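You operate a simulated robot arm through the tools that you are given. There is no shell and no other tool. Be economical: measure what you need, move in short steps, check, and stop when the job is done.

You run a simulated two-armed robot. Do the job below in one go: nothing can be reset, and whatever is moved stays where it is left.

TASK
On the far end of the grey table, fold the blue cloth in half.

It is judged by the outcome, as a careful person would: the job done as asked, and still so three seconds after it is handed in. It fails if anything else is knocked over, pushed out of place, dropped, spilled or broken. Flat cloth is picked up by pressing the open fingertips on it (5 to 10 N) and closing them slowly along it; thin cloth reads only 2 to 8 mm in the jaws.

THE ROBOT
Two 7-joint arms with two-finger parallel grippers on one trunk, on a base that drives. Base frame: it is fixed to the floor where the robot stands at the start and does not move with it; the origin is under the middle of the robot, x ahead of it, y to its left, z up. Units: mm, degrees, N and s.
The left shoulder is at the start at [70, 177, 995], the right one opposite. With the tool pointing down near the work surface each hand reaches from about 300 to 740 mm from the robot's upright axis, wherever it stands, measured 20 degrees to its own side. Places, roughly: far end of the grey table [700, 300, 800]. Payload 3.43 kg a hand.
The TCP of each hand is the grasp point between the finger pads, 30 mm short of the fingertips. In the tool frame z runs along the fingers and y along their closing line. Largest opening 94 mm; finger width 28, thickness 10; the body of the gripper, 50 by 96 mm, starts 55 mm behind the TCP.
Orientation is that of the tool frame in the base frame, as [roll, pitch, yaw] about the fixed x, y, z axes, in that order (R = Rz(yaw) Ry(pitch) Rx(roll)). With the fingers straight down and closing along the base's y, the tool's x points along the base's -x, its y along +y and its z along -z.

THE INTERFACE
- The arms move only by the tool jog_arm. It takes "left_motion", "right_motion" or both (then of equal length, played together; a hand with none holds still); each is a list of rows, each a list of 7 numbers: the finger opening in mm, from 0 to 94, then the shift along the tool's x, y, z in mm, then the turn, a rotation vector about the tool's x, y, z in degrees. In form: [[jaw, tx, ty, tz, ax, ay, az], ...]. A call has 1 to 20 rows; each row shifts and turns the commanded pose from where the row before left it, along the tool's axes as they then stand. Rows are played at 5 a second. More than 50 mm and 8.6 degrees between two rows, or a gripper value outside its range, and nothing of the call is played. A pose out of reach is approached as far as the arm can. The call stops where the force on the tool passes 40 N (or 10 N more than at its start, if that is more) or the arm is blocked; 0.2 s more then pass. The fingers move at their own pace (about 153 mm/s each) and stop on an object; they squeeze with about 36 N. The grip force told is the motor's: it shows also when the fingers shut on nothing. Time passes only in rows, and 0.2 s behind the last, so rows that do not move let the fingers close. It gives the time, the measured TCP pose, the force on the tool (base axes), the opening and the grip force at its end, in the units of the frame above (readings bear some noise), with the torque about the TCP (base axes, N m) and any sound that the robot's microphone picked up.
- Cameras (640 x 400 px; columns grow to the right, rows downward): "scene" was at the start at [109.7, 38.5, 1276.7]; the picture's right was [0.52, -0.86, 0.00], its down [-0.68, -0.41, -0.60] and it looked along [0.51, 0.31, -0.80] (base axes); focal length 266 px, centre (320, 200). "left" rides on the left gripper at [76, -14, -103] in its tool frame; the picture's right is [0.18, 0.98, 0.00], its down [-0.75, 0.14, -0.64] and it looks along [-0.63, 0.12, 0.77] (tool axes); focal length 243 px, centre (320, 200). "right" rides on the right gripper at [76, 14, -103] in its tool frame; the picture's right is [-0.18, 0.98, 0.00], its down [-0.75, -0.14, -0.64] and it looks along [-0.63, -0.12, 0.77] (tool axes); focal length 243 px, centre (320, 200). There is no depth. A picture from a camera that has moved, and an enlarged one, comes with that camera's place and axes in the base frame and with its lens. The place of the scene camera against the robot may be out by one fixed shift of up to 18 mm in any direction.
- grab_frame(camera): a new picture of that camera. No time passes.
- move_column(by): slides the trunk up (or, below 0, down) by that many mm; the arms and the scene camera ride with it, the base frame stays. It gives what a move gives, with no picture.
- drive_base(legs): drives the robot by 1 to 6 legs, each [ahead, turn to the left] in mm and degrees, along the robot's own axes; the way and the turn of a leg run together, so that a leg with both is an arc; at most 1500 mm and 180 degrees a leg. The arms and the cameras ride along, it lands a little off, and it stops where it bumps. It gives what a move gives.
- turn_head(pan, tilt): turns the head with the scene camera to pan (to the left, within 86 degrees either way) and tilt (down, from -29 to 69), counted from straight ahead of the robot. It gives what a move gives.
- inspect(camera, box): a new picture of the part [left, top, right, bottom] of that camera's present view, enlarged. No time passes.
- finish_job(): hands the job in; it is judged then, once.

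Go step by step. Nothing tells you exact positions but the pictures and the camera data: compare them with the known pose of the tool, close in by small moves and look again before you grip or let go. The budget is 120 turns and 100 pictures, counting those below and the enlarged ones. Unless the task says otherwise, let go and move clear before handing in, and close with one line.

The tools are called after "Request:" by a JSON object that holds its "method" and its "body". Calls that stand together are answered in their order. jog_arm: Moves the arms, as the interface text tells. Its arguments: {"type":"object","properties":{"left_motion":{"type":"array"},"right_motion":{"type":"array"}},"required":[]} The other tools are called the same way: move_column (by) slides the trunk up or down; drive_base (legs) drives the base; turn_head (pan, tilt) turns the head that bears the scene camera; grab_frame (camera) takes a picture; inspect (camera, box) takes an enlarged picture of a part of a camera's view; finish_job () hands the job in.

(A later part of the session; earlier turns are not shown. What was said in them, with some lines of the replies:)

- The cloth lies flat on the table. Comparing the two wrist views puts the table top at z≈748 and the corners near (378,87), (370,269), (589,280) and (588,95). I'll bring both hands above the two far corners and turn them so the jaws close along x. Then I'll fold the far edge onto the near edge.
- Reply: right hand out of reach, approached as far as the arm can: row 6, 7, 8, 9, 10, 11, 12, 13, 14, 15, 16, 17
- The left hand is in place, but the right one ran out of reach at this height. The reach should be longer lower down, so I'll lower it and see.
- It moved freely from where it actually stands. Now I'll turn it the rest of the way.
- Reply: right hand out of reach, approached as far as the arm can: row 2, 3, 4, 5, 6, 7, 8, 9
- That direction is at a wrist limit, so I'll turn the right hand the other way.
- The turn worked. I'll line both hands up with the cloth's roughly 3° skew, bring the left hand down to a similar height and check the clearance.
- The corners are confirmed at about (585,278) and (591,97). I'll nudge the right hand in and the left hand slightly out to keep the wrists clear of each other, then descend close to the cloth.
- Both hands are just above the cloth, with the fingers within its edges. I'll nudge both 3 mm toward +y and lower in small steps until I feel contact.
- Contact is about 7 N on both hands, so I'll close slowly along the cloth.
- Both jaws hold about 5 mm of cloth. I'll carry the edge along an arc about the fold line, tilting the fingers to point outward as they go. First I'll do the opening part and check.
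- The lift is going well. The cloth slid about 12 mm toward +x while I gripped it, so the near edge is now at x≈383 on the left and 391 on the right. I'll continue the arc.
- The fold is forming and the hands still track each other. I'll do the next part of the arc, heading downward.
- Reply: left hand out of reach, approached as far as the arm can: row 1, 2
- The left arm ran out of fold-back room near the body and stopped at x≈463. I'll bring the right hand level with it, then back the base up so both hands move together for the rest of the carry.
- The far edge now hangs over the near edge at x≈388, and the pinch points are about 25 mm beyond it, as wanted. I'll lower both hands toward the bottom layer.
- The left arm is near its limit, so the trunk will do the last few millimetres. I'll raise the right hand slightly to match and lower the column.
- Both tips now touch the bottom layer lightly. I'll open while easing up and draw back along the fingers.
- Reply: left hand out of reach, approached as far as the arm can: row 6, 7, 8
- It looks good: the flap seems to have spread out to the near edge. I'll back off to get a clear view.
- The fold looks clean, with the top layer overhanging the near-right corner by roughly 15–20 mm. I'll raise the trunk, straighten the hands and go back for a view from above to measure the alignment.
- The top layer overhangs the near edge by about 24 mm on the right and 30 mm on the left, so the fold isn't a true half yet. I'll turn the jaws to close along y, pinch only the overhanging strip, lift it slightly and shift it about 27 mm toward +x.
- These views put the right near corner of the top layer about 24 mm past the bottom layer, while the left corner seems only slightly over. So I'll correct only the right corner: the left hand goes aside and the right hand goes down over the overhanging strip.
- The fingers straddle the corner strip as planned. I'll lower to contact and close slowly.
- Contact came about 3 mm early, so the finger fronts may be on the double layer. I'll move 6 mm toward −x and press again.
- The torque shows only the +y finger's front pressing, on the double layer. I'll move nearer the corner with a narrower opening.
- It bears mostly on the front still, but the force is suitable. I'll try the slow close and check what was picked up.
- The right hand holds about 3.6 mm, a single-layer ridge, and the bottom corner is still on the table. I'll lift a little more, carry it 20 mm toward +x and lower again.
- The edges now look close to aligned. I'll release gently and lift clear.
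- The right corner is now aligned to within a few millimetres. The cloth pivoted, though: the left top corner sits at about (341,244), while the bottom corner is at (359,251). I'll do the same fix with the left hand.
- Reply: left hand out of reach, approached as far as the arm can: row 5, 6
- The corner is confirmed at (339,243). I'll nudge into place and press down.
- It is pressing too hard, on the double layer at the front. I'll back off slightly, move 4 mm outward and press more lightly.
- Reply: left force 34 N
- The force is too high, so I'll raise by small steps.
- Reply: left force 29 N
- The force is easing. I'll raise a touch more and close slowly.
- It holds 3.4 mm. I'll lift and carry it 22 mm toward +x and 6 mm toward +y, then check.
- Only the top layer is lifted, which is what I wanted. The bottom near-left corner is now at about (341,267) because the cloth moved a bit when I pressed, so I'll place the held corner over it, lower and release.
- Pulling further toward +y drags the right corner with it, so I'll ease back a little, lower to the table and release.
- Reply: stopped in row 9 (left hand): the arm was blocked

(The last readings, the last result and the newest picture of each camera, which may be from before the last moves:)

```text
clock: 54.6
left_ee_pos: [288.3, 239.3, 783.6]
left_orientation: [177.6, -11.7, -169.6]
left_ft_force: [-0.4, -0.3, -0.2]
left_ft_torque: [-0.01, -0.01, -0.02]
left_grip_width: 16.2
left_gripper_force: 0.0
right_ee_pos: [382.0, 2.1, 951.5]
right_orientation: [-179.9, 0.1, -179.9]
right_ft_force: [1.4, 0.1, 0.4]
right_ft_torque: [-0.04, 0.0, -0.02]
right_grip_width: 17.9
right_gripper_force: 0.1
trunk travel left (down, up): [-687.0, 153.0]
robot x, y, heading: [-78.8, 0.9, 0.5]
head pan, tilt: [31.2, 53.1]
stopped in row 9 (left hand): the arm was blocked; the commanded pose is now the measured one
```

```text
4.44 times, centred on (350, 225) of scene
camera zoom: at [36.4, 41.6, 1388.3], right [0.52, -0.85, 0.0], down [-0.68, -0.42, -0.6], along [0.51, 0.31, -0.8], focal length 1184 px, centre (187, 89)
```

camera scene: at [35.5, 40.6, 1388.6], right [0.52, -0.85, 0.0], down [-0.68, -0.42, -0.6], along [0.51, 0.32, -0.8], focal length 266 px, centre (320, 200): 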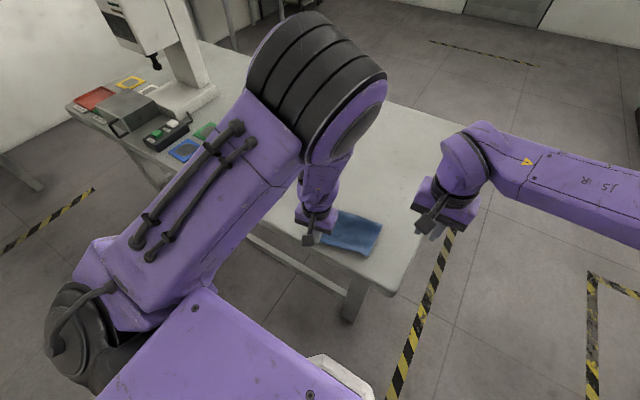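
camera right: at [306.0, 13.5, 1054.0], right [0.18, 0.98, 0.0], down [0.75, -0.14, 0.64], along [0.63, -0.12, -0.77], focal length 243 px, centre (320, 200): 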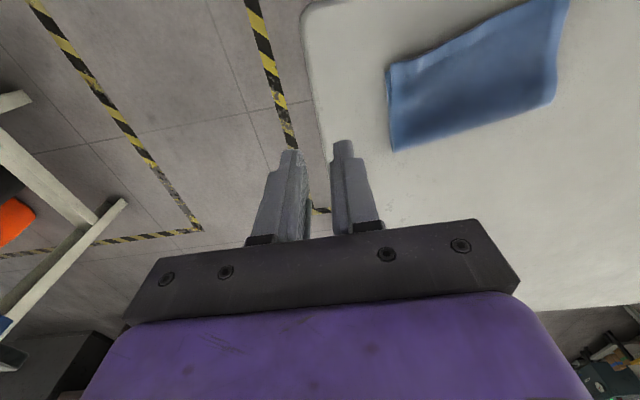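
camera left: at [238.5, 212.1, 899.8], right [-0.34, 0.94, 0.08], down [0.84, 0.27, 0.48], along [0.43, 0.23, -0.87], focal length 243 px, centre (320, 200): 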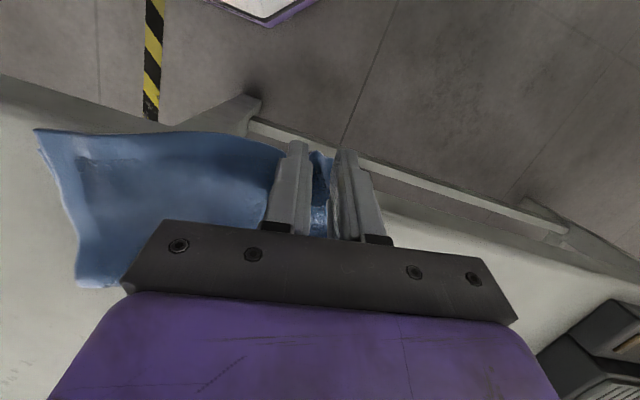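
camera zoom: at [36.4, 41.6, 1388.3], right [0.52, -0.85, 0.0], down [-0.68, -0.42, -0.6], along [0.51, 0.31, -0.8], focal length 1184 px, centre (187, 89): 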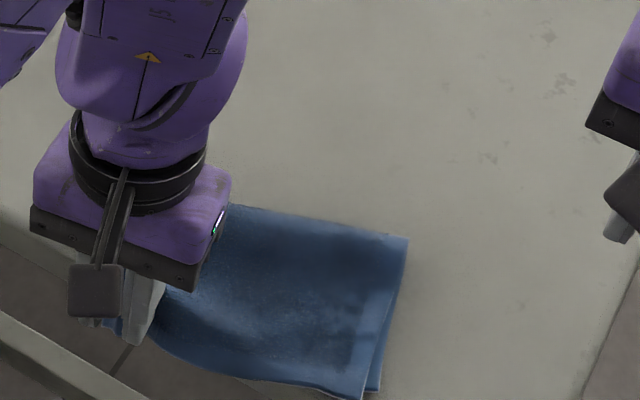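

The left arm folded up against its limit and swung toward the table edge, dragging the cloth about 50 mm. The jaws are open, so I'll lift it straight up with the column, which needs no arm motion.

Request:
{"method": "move_column", "body": {"by": 100}}

Request:
{"method": "grab_frame", "body": {"camera": "left"}}

Request:
{"method": "grab_frame", "body": {"camera": "scene"}}

Request:
{"method": "grab_frame", "body": {"camera": "right"}}

```text
clock: 56.0
left_ee_pos: [288.6, 238.4, 884.3]
left_orientation: [177.6, -11.6, -169.8]
left_ft_force: [0.7, -0.2, -0.5]
left_ft_torque: [0.02, 0.04, -0.03]
left_grip_width: 16.0
left_gripper_force: 0.1
right_ee_pos: [382.7, 1.1, 1050.0]
right_orientation: [179.9, 0.0, 180.0]
right_ft_force: [-0.7, -0.1, -0.3]
right_ft_torque: [0.05, -0.05, -0.03]
right_grip_width: 18.0
right_gripper_force: 0.0
trunk travel left (down, up): [-787.0, 53.0]
robot x, y, heading: [-74.8, -0.4, 0.4]
head pan, tilt: [31.2, 53.1]
```

```text
34 pictures are left
camera left: at [238.5, 211.2, 1000.8], right [-0.34, 0.94, 0.08], down [0.83, 0.27, 0.48], along [0.43, 0.23, -0.87], focal length 243 px, centre (320, 200)
```

left: 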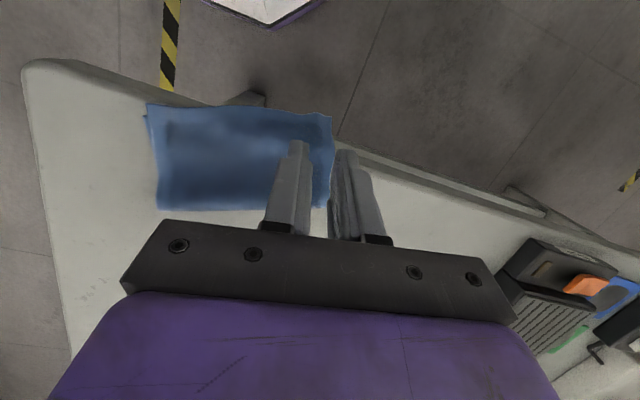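

```text
33 pictures are left
camera scene: at [35.9, 40.4, 1488.6], right [0.52, -0.85, 0.0], down [-0.68, -0.42, -0.6], along [0.51, 0.32, -0.8], focal length 266 px, centre (320, 200)
```

scene: 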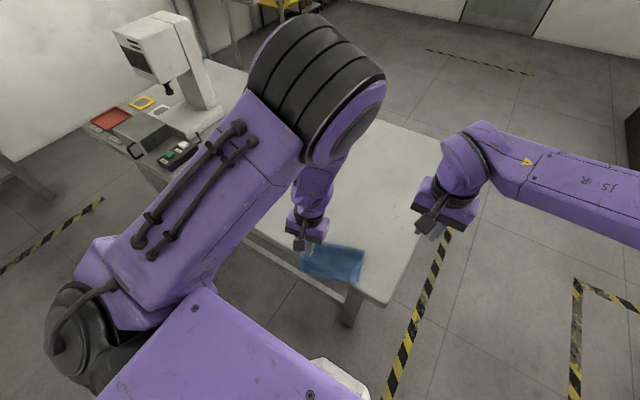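

```text
32 pictures are left
camera right: at [306.5, 15.3, 1153.6], right [0.18, 0.98, 0.0], down [0.75, -0.14, 0.64], along [0.63, -0.12, -0.77], focal length 243 px, centre (320, 200)
```

right: 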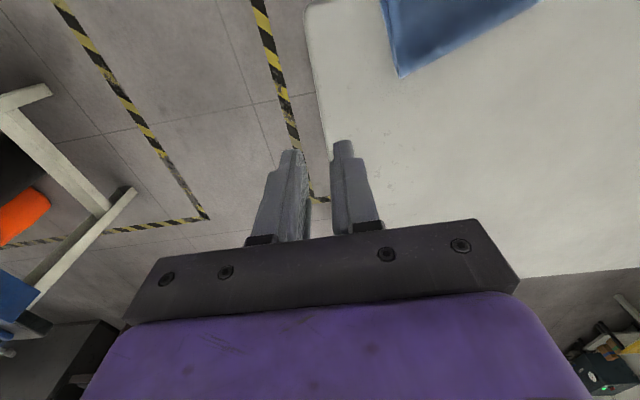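

The cloth is still folded and on the table, with its near-left corner at the table's edge. I'll back up to give the arms room, raise the left hand and get a clear view.

Request:
{"method": "drive_base", "body": {"legs": [[-220, 0]]}}

Request:
{"method": "jog_arm", "body": {"left_motion": [[0, -20, 20, 0, 0, 0, 0], [0, -30, 20, 0, 0, 5.8, 0], [0, -30, 20, 0, 0, 5.8, 0], [0, -30, 20, 0, 0, 0, 0]]}}

Request:
{"method": "turn_head", "body": {"pan": 15, "tilt": 45}}

Request:
{"method": "grab_frame", "body": {"camera": "scene"}}

Request:
{"method": "grab_frame", "body": {"camera": "right"}}

```text
clock: 57.6
left_ee_pos: [73.1, 237.4, 884.6]
left_orientation: [177.6, -11.6, -169.8]
left_ft_force: [0.0, 0.0, 0.3]
left_ft_torque: [-0.02, 0.04, -0.04]
left_grip_width: 16.2
left_gripper_force: 0.1
right_ee_pos: [167.1, 0.3, 1052.5]
right_orientation: [179.8, 0.1, 179.9]
right_ft_force: [0.7, 0.1, -0.6]
right_ft_torque: [0.02, 0.01, 0.02]
right_grip_width: 18.1
right_gripper_force: 0.0
trunk travel left (down, up): [-787.0, 53.0]
robot x, y, heading: [-287.4, -4.4, 0.3]
head pan, tilt: [31.2, 53.1]
```

```text
clock: 58.6
left_ee_pos: [162.3, 331.8, 855.8]
left_orientation: [177.5, -23.2, -169.5]
left_ft_force: [-0.1, 0.0, 0.4]
left_ft_torque: [0.0, 0.0, -0.01]
left_grip_width: 0.0
left_gripper_force: 33.1
right_ee_pos: [166.4, -0.3, 1051.0]
right_orientation: [179.9, 0.0, 179.8]
right_ft_force: [-0.3, -0.4, -0.6]
right_ft_torque: [0.01, 0.01, 0.04]
right_grip_width: 18.2
right_gripper_force: 0.1
trunk travel left (down, up): [-787.0, 53.0]
robot x, y, heading: [-290.6, 1.9, 0.4]
head pan, tilt: [31.2, 53.1]
```

```text
clock: 59.4
left_ee_pos: [160.8, 330.4, 856.9]
left_orientation: [177.5, -23.1, -169.5]
left_ft_force: [-0.6, -0.9, 0.2]
left_ft_torque: [-0.02, 0.03, 0.03]
left_grip_width: 0.0
left_gripper_force: 33.4
right_ee_pos: [166.1, -2.2, 1051.6]
right_orientation: [180.0, 0.1, 180.0]
right_ft_force: [-0.3, 0.2, -0.1]
right_ft_torque: [0.0, 0.02, 0.02]
right_grip_width: 18.1
right_gripper_force: 0.1
trunk travel left (down, up): [-787.0, 53.0]
robot x, y, heading: [-288.9, 1.0, 0.5]
head pan, tilt: [15.0, 45.0]
```

```text
31 pictures are left
camera scene: at [-165.5, 21.4, 1499.7], right [0.27, -0.96, 0.0], down [-0.68, -0.19, -0.71], along [0.68, 0.19, -0.71], focal length 266 px, centre (320, 200)
```

scene: 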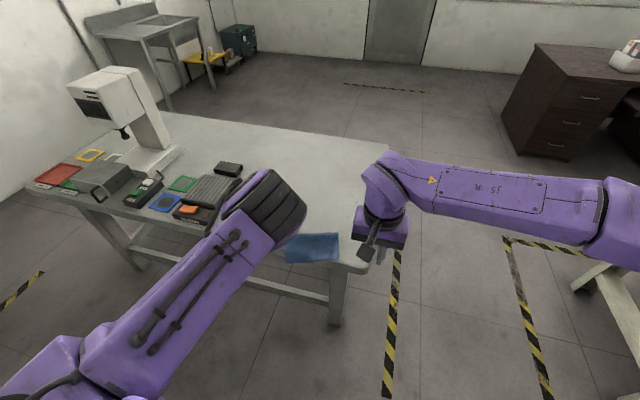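

```text
30 pictures are left
camera right: at [90.0, 13.2, 1153.8], right [0.19, 0.98, 0.0], down [0.75, -0.14, 0.64], along [0.63, -0.12, -0.77], focal length 243 px, centre (320, 200)
```

right: 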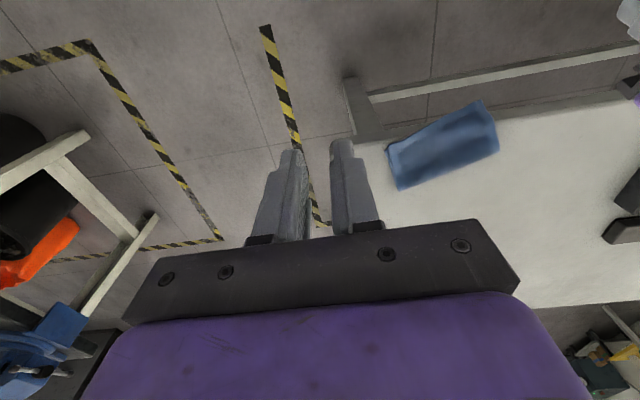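

I turned the left wrist the wrong way and will undo that. First, a closer look at the cloth.

Request:
{"method": "inspect", "body": {"camera": "right", "box": [360, 80, 540, 200]}}

Request:
{"method": "inspect", "body": {"camera": "scene", "box": [270, 210, 370, 280]}}

Request:
{"method": "jog_arm", "body": {"left_motion": [[0, 0, 10, -20, 0, -7.7, 0], [0, 0, 10, -20, 0, -7.7, 0], [0, 0, 10, -20, 0, -7.7, 0], [0, -30, 0, -30, 0, 0, 0], [0, -30, 0, -30, 0, 0, 0]]}}

```text
3.33 times, centred on (450, 140) of right
camera zoom: at [90.0, 13.2, 1153.8], right [0.19, 0.98, 0.0], down [0.75, -0.14, 0.64], along [0.63, -0.12, -0.77], focal length 809 px, centre (-113, 400)
```

zoom: 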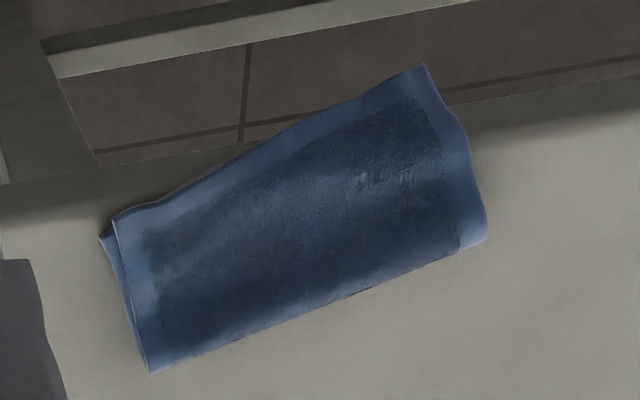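

```text
5.71 times, centred on (320, 245) of scene
camera zoom: at [-165.5, 21.4, 1499.7], right [0.27, -0.96, 0.0], down [-0.68, -0.19, -0.71], along [0.68, 0.19, -0.71], focal length 1522 px, centre (320, -57)
```

zoom: 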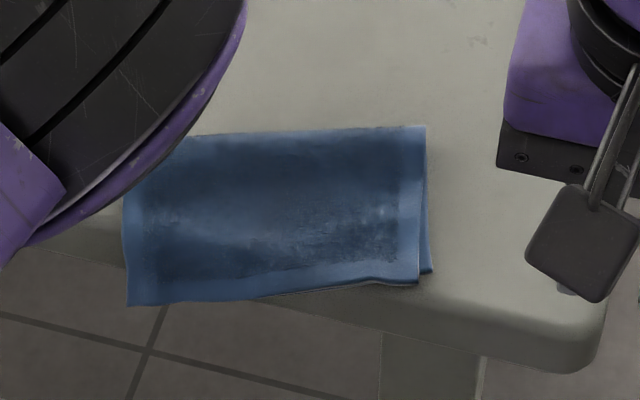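

```text
clock: 60.6
left_ee_pos: [230.0, 371.4, 974.7]
left_orientation: [177.8, -0.2, -170.3]
left_ft_force: [0.2, -0.2, 0.6]
left_ft_torque: [0.03, 0.01, -0.01]
left_grip_width: 0.1
left_gripper_force: 32.9
right_ee_pos: [166.5, -0.8, 1051.9]
right_orientation: [179.8, -0.1, 179.9]
right_ft_force: [-0.9, -0.6, -0.2]
right_ft_torque: [-0.01, 0.01, 0.03]
right_grip_width: 18.0
right_gripper_force: 0.0
trunk travel left (down, up): [-787.0, 53.0]
robot x, y, heading: [-292.0, -1.0, 0.4]
head pan, tilt: [15.0, 45.0]
```

The fold itself is still neat, but the near-left part now hangs about 40 mm past the table edge. I'll drive forward a little, put both closed hands on the folded cloth where it rests on the table, and slide it back as one piece.

Request:
{"method": "drive_base", "body": {"legs": [[130, 0]]}}

Request:
{"method": "jog_arm", "body": {"left_motion": [[0, 8, -35, 0, 0, 0, 0], [0, 8, -35, 0, 0, 0, 0], [0, 7, -36, 0, 0, 0, 0], [0, 0, 0, 0, 0, 0, 0]], "right_motion": [[0, -23, 31, 15, 0, 0, 0], [0, -23, 31, 15, 0, 0, 0], [0, -23, 31, 15, 0, 0, 0], [0, -24, 31, 15, 0, 0, 0]]}}

Request:
{"method": "grab_frame", "body": {"camera": "left"}}

Request:
{"method": "grab_frame", "body": {"camera": "right"}}

```text
clock: 61.9
left_ee_pos: [360.7, 371.5, 975.7]
left_orientation: [177.6, 0.0, -170.4]
left_ft_force: [-0.2, -0.3, -0.1]
left_ft_torque: [-0.03, 0.0, 0.02]
left_grip_width: 0.0
left_gripper_force: 33.3
right_ee_pos: [296.8, -1.7, 1052.3]
right_orientation: [179.9, 0.1, 179.7]
right_ft_force: [0.1, 0.8, 0.4]
right_ft_torque: [-0.04, 0.04, -0.02]
right_grip_width: 17.9
right_gripper_force: 0.1
trunk travel left (down, up): [-787.0, 53.0]
robot x, y, heading: [-155.2, -0.1, 0.1]
head pan, tilt: [15.0, 45.0]
```

```text
clock: 62.9
left_ee_pos: [354.1, 271.8, 959.8]
left_orientation: [178.4, -1.0, -169.2]
left_ft_force: [0.3, 0.0, -0.2]
left_ft_torque: [-0.04, -0.03, -0.03]
left_grip_width: 0.2
left_gripper_force: 32.4
right_ee_pos: [389.6, 125.0, 984.2]
right_orientation: [-179.9, -0.1, 179.9]
right_ft_force: [0.0, -0.4, 0.2]
right_ft_torque: [-0.02, 0.02, -0.01]
right_grip_width: 0.0
right_gripper_force: 32.8
trunk travel left (down, up): [-787.0, 53.0]
robot x, y, heading: [-156.8, 1.2, 0.4]
head pan, tilt: [15.0, 45.0]
```

```text
27 pictures are left
camera left: at [285.0, 242.3, 1064.9], right [-0.36, 0.93, 0.03], down [0.73, 0.26, 0.63], along [0.58, 0.25, -0.77], focal length 243 px, centre (320, 200)
```

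left: 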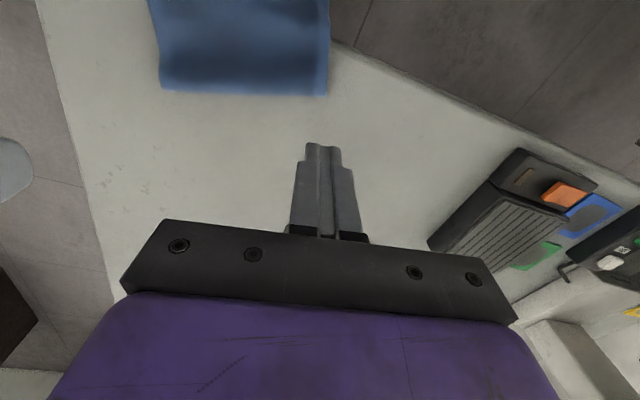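

```text
26 pictures are left
camera right: at [313.6, 140.6, 1086.8], right [0.19, 0.98, 0.0], down [0.75, -0.14, 0.64], along [0.63, -0.12, -0.77], focal length 243 px, centre (320, 200)
```

right: 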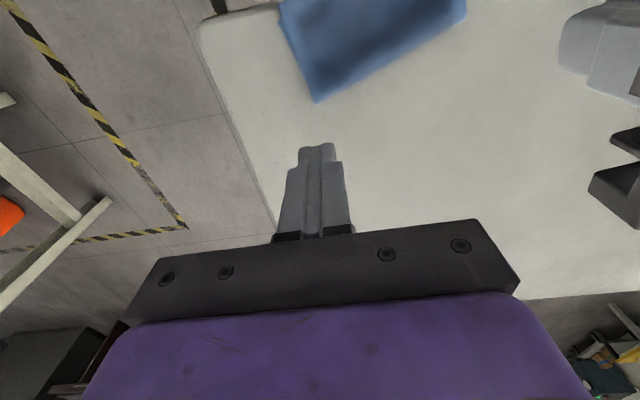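

Positions are confirmed. I'll lower the column 150 mm to bring both hands close above the cloth.

Request:
{"method": "move_column", "body": {"by": -150}}

Request:
{"method": "jog_arm", "body": {"left_motion": [[0, -2, -8, 10, 0, 0, 0], [0, 0, 0, 8, 0, 0, 0]], "right_motion": [[0, 0, 0, 21, 0, 0, 0], [0, 0, 0, 22, 0, 0, 0]]}}

```text
clock: 64.7
left_ee_pos: [357.0, 267.9, 815.1]
left_orientation: [178.8, -0.5, -169.4]
left_ft_force: [0.0, -0.4, 0.4]
left_ft_torque: [-0.03, 0.0, 0.01]
left_grip_width: 0.0
left_gripper_force: 33.4
right_ee_pos: [389.8, 124.2, 835.5]
right_orientation: [179.9, -0.1, 179.9]
right_ft_force: [0.6, 0.0, 0.5]
right_ft_torque: [0.02, 0.01, -0.01]
right_grip_width: 0.0
right_gripper_force: 33.0
trunk travel left (down, up): [-637.0, 203.0]
robot x, y, heading: [-158.9, 0.6, 0.3]
head pan, tilt: [15.0, 45.0]
```

```text
clock: 65.2
left_ee_pos: [360.2, 259.4, 800.4]
left_orientation: [178.8, -0.1, -169.5]
left_ft_force: [0.7, -0.9, 0.2]
left_ft_torque: [-0.03, -0.02, -0.03]
left_grip_width: 0.0
left_gripper_force: 33.0
right_ee_pos: [389.8, 124.1, 793.1]
right_orientation: [179.9, 0.0, 179.9]
right_ft_force: [-0.1, 0.0, -0.6]
right_ft_torque: [0.02, -0.01, -0.01]
right_grip_width: 0.0
right_gripper_force: 32.8
trunk travel left (down, up): [-637.0, 203.0]
robot x, y, heading: [-156.4, -2.9, 0.3]
head pan, tilt: [15.0, 45.0]
```

Request:
{"method": "jog_arm", "body": {"left_motion": [[0, 0, 0, 6, 0, 0, 0], [0, 0, 0, 6, 0, 0, 0], [0, 0, 0, 3, 0, 0, 0]], "right_motion": [[0, 0, 0, 4, 0, 0, 0], [0, 0, 0, 3, 0, 0, 0], [0, 0, 0, 2, 0, 0, 0]]}}

```text
clock: 66.0
left_ee_pos: [360.3, 258.4, 786.1]
left_orientation: [178.2, -0.1, -169.8]
left_ft_force: [-0.1, -2.3, 7.1]
left_ft_torque: [-0.08, 0.02, 0.0]
left_grip_width: 0.0
left_gripper_force: 33.1
right_ee_pos: [385.9, 123.3, 784.3]
right_orientation: [179.9, 0.1, 179.8]
right_ft_force: [-1.7, 1.2, 10.4]
right_ft_torque: [0.04, 0.0, 0.05]
right_grip_width: 0.2
right_gripper_force: 33.5
trunk travel left (down, up): [-637.0, 203.0]
robot x, y, heading: [-155.8, 0.8, 0.3]
head pan, tilt: [15.0, 45.0]
```

Both hands are pressing lightly. I'll test the slide over a short distance.

Request:
{"method": "jog_arm", "body": {"left_motion": [[0, -5, -0.6, 0.8, 0, 0, 0], [0, -5, -0.6, 0, 0, 0, 0], [0, -5, -0.6, 0, 0, 0, 0], [0, -5, -0.6, 0, 0, 0, 0]], "right_motion": [[0, -3, 0, 0, 0, 0, 0], [0, -3, 0, 0, 0, 0, 0], [0, -3, 0, 0, 0, 0, 0], [0, -3, 0, 0, 0, 0, 0]]}}

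Request:
{"method": "grab_frame", "body": {"camera": "left"}}

Request:
{"method": "grab_frame", "body": {"camera": "right"}}

```text
clock: 67.0
left_ee_pos: [379.7, 258.4, 784.7]
left_orientation: [177.7, 0.1, -170.2]
left_ft_force: [-2.2, 0.4, 11.5]
left_ft_torque: [-0.03, 0.12, 0.01]
left_grip_width: 0.0
left_gripper_force: 33.2
right_ee_pos: [399.1, 121.7, 785.8]
right_orientation: [179.9, 0.2, 179.8]
right_ft_force: [-1.9, 1.0, 9.1]
right_ft_torque: [0.02, 0.07, 0.01]
right_grip_width: 0.0
right_gripper_force: 33.3
trunk travel left (down, up): [-637.0, 203.0]
robot x, y, heading: [-157.8, -1.3, 0.1]
head pan, tilt: [15.0, 45.0]
```

```text
25 pictures are left
camera left: at [307.6, 228.2, 888.3], right [-0.35, 0.94, 0.04], down [0.72, 0.24, 0.65], along [0.6, 0.25, -0.76], focal length 243 px, centre (320, 200)
```

left: 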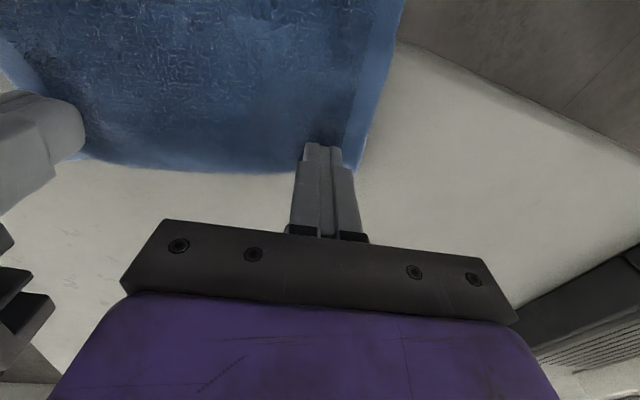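

```text
24 pictures are left
camera right: at [322.9, 137.0, 887.7], right [0.19, 0.98, 0.0], down [0.75, -0.15, 0.64], along [0.63, -0.12, -0.76], focal length 243 px, centre (320, 200)
```

right: 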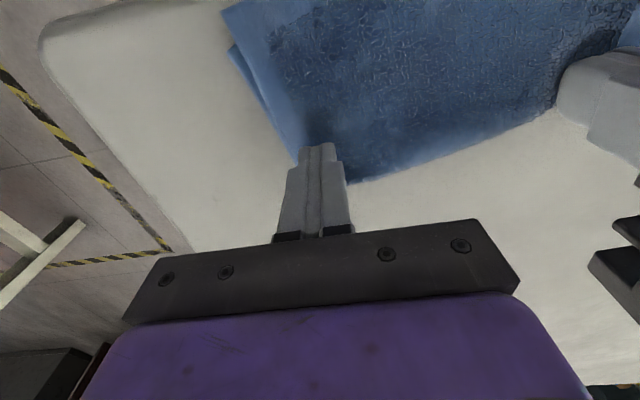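

The cloth slides along with the hands as one piece, so I'll continue.

Request:
{"method": "jog_arm", "body": {"left_motion": [[0, -5, -0.6, 0, 0, 0, 0], [0, -5, -0.6, 0, 0, 0, 0], [0, -5, -0.6, 0, 0, 0, 0], [0, -5, -0.6, 0, 0, 0, 0], [0, -5, -0.6, 0, 0, 0, 0], [0, -5, -0.6, 0, 0, 0, 0], [0, -5, -0.6, 0, 0, 0, 0], [0, -5, -0.6, 0, 0, 0, 0], [0, -5, -0.6, 0, 0, 0, 0], [0, -5, -0.6, 0, 0, 0, 0]], "right_motion": [[0, -3, 0, 0.3, 0, 0, 0], [0, -3, 0, 0, 0, 0, 0], [0, -3, 0, 0, 0, 0, 0], [0, -3, 0, 0, 0, 0, 0], [0, -3, 0, 0, 0, 0, 0], [0, -3, 0, 0, 0, 0, 0], [0, -3, 0, 0, 0, 0, 0], [0, -3, 0, 0, 0, 0, 0], [0, -3, 0, 0, 0, 0, 0], [0, -3, 0, 0, 0, 0, 0]]}}

Request:
{"method": "inspect", "body": {"camera": "scene", "box": [250, 180, 410, 300]}}

Request:
{"method": "grab_frame", "body": {"camera": "right"}}

```text
clock: 69.2
left_ee_pos: [429.8, 259.4, 785.1]
left_orientation: [177.7, 0.1, -170.5]
left_ft_force: [-3.3, -5.4, 11.9]
left_ft_torque: [-0.18, 0.15, -0.01]
left_grip_width: 0.0
left_gripper_force: 33.4
right_ee_pos: [415.5, 114.9, 785.9]
right_orientation: [179.7, 0.3, 179.8]
right_ft_force: [-0.7, 7.0, 6.2]
right_ft_torque: [0.18, 0.01, -0.01]
right_grip_width: 0.1
right_gripper_force: 32.5
right hand out of reach, approached as far as the arm can: row 3, 5, 7, 9
trunk travel left (down, up): [-637.0, 203.0]
robot x, y, heading: [-159.2, 3.3, 0.1]
head pan, tilt: [15.0, 45.0]
```

```text
3.33 times, centred on (330, 240) of scene
camera zoom: at [-36.5, 21.2, 1350.1], right [0.26, -0.96, 0.0], down [-0.68, -0.19, -0.71], along [0.68, 0.19, -0.71], focal length 888 px, centre (287, 67)
```

zoom: 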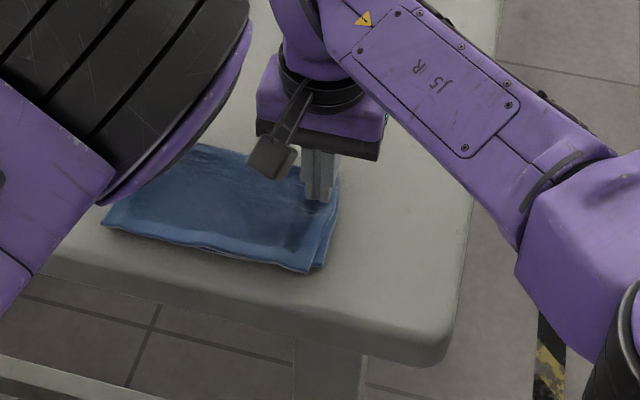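

```text
22 pictures are left
camera right: at [339.0, 128.6, 888.1], right [0.19, 0.98, 0.0], down [0.75, -0.15, 0.64], along [0.63, -0.12, -0.76], focal length 243 px, centre (320, 200)
```

right: 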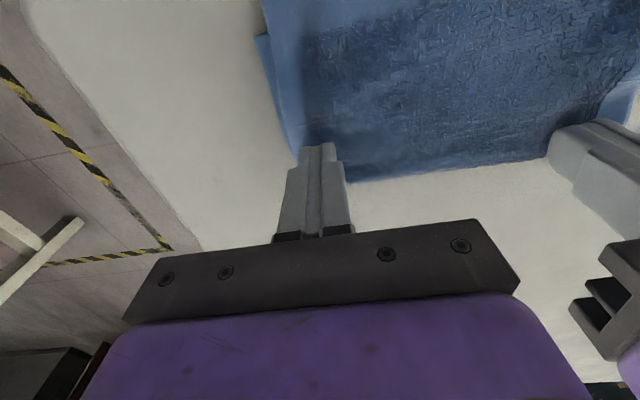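

The cloth is entirely back on the table and nearly square to it. I'll lift both hands straight up with the column, then back away to inspect.

Request:
{"method": "move_column", "body": {"by": 150}}

Request:
{"method": "drive_base", "body": {"legs": [[-200, 0]]}}

Request:
{"method": "grab_frame", "body": {"camera": "right"}}

Request:
{"method": "grab_frame", "body": {"camera": "left"}}

```text
clock: 71.0
left_ee_pos: [432.1, 259.6, 932.7]
left_orientation: [177.7, -0.1, -170.5]
left_ft_force: [0.0, -0.8, -0.2]
left_ft_torque: [-0.03, 0.0, 0.01]
left_grip_width: 0.0
left_gripper_force: 33.0
right_ee_pos: [418.0, 112.7, 935.1]
right_orientation: [180.0, 0.1, 179.8]
right_ft_force: [-0.7, 0.6, -0.3]
right_ft_torque: [0.0, -0.02, -0.02]
right_grip_width: 0.0
right_gripper_force: 33.3
trunk travel left (down, up): [-787.0, 53.0]
robot x, y, heading: [-153.2, -2.2, 0.1]
head pan, tilt: [15.0, 45.0]
```

```text
clock: 72.6
left_ee_pos: [226.6, 262.6, 932.5]
left_orientation: [177.6, -0.1, -170.1]
left_ft_force: [0.5, -0.2, -0.2]
left_ft_torque: [0.0, -0.03, -0.02]
left_grip_width: 0.0
left_gripper_force: 32.8
right_ee_pos: [213.4, 115.3, 933.2]
right_orientation: [179.9, 0.0, -179.9]
right_ft_force: [-1.2, 0.9, -1.0]
right_ft_torque: [0.03, 0.01, -0.03]
right_grip_width: 0.0
right_gripper_force: 32.9
trunk travel left (down, up): [-787.0, 53.0]
robot x, y, heading: [-361.8, -1.2, 0.5]
head pan, tilt: [15.0, 45.0]
```

```text
21 pictures are left
camera right: at [137.6, 130.2, 1036.1], right [0.18, 0.98, 0.0], down [0.75, -0.14, 0.64], along [0.63, -0.12, -0.77], focal length 243 px, centre (320, 200)
```

right: 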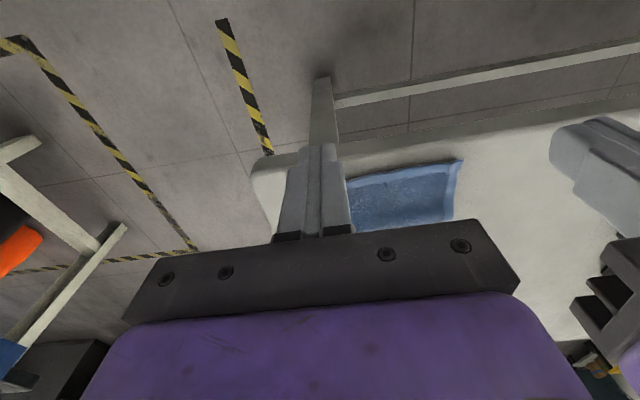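

```text
20 pictures are left
camera left: at [155.7, 231.2, 1035.7], right [-0.35, 0.94, 0.04], down [0.72, 0.24, 0.65], along [0.6, 0.25, -0.76], focal length 243 px, centre (320, 200)
```

left: 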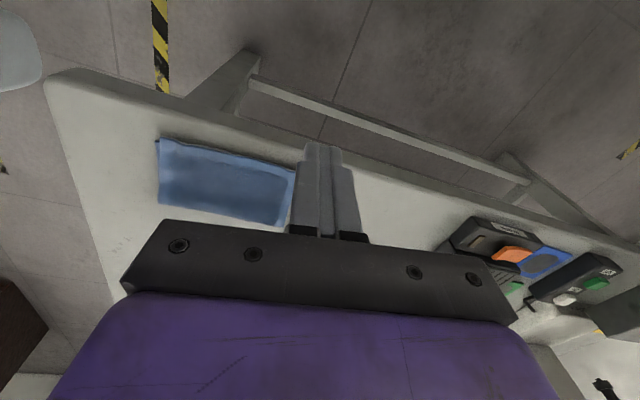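

Request:
{"method": "inspect", "body": {"camera": "left", "box": [130, 115, 310, 235]}}

Request:
{"method": "inspect", "body": {"camera": "scene", "box": [260, 180, 380, 260]}}

Request:
{"method": "inspect", "body": {"camera": "right", "box": [330, 140, 480, 240]}}

```text
3.33 times, centred on (220, 175) of left
camera zoom: at [155.7, 231.2, 1035.7], right [-0.35, 0.94, 0.04], down [0.72, 0.24, 0.65], along [0.6, 0.25, -0.76], focal length 809 px, centre (653, 283)
```

zoom: 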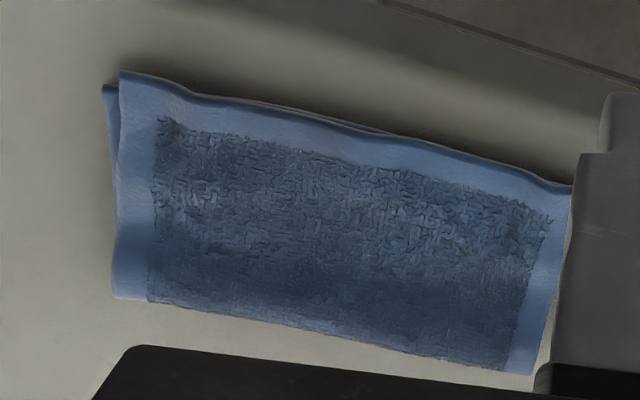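

```text
5.00 times, centred on (320, 220) of scene
camera zoom: at [-235.8, 21.5, 1499.5], right [0.27, -0.96, 0.0], down [-0.68, -0.19, -0.71], along [0.68, 0.19, -0.71], focal length 1332 px, centre (320, 100)
```

zoom: 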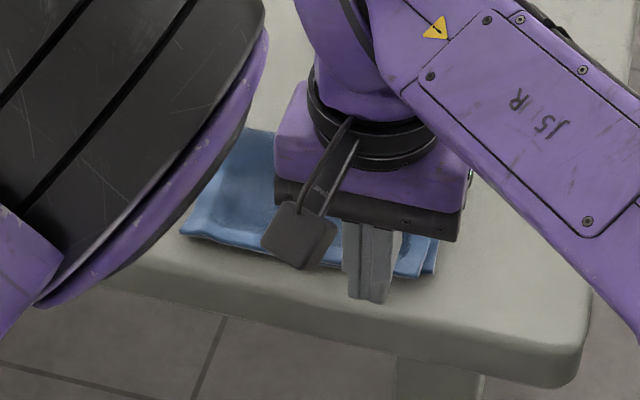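

```text
4.00 times, centred on (405, 190) of right
camera zoom: at [137.6, 130.2, 1036.1], right [0.18, 0.98, 0.0], down [0.75, -0.14, 0.64], along [0.63, -0.12, -0.77], focal length 970 px, centre (-20, 240)
```

zoom: 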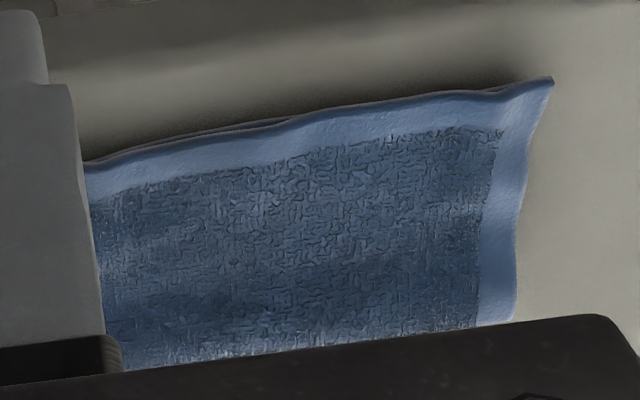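

The near edges of the two layers now meet along the whole length, with only a few millimetres of offset at the right corner. The cloth is flat and fully on the table, the hands are clear, and nothing else was moved, so I'm handing it in.

Request:
{"method": "finish_job", "body": {}}

```text
The job is handed in.
```

The blue cloth is folded in half on the far end of the grey table, edges matched to within about 8 mm; it lies a few centimetres nearer the table's edge than its near edge did at the start.
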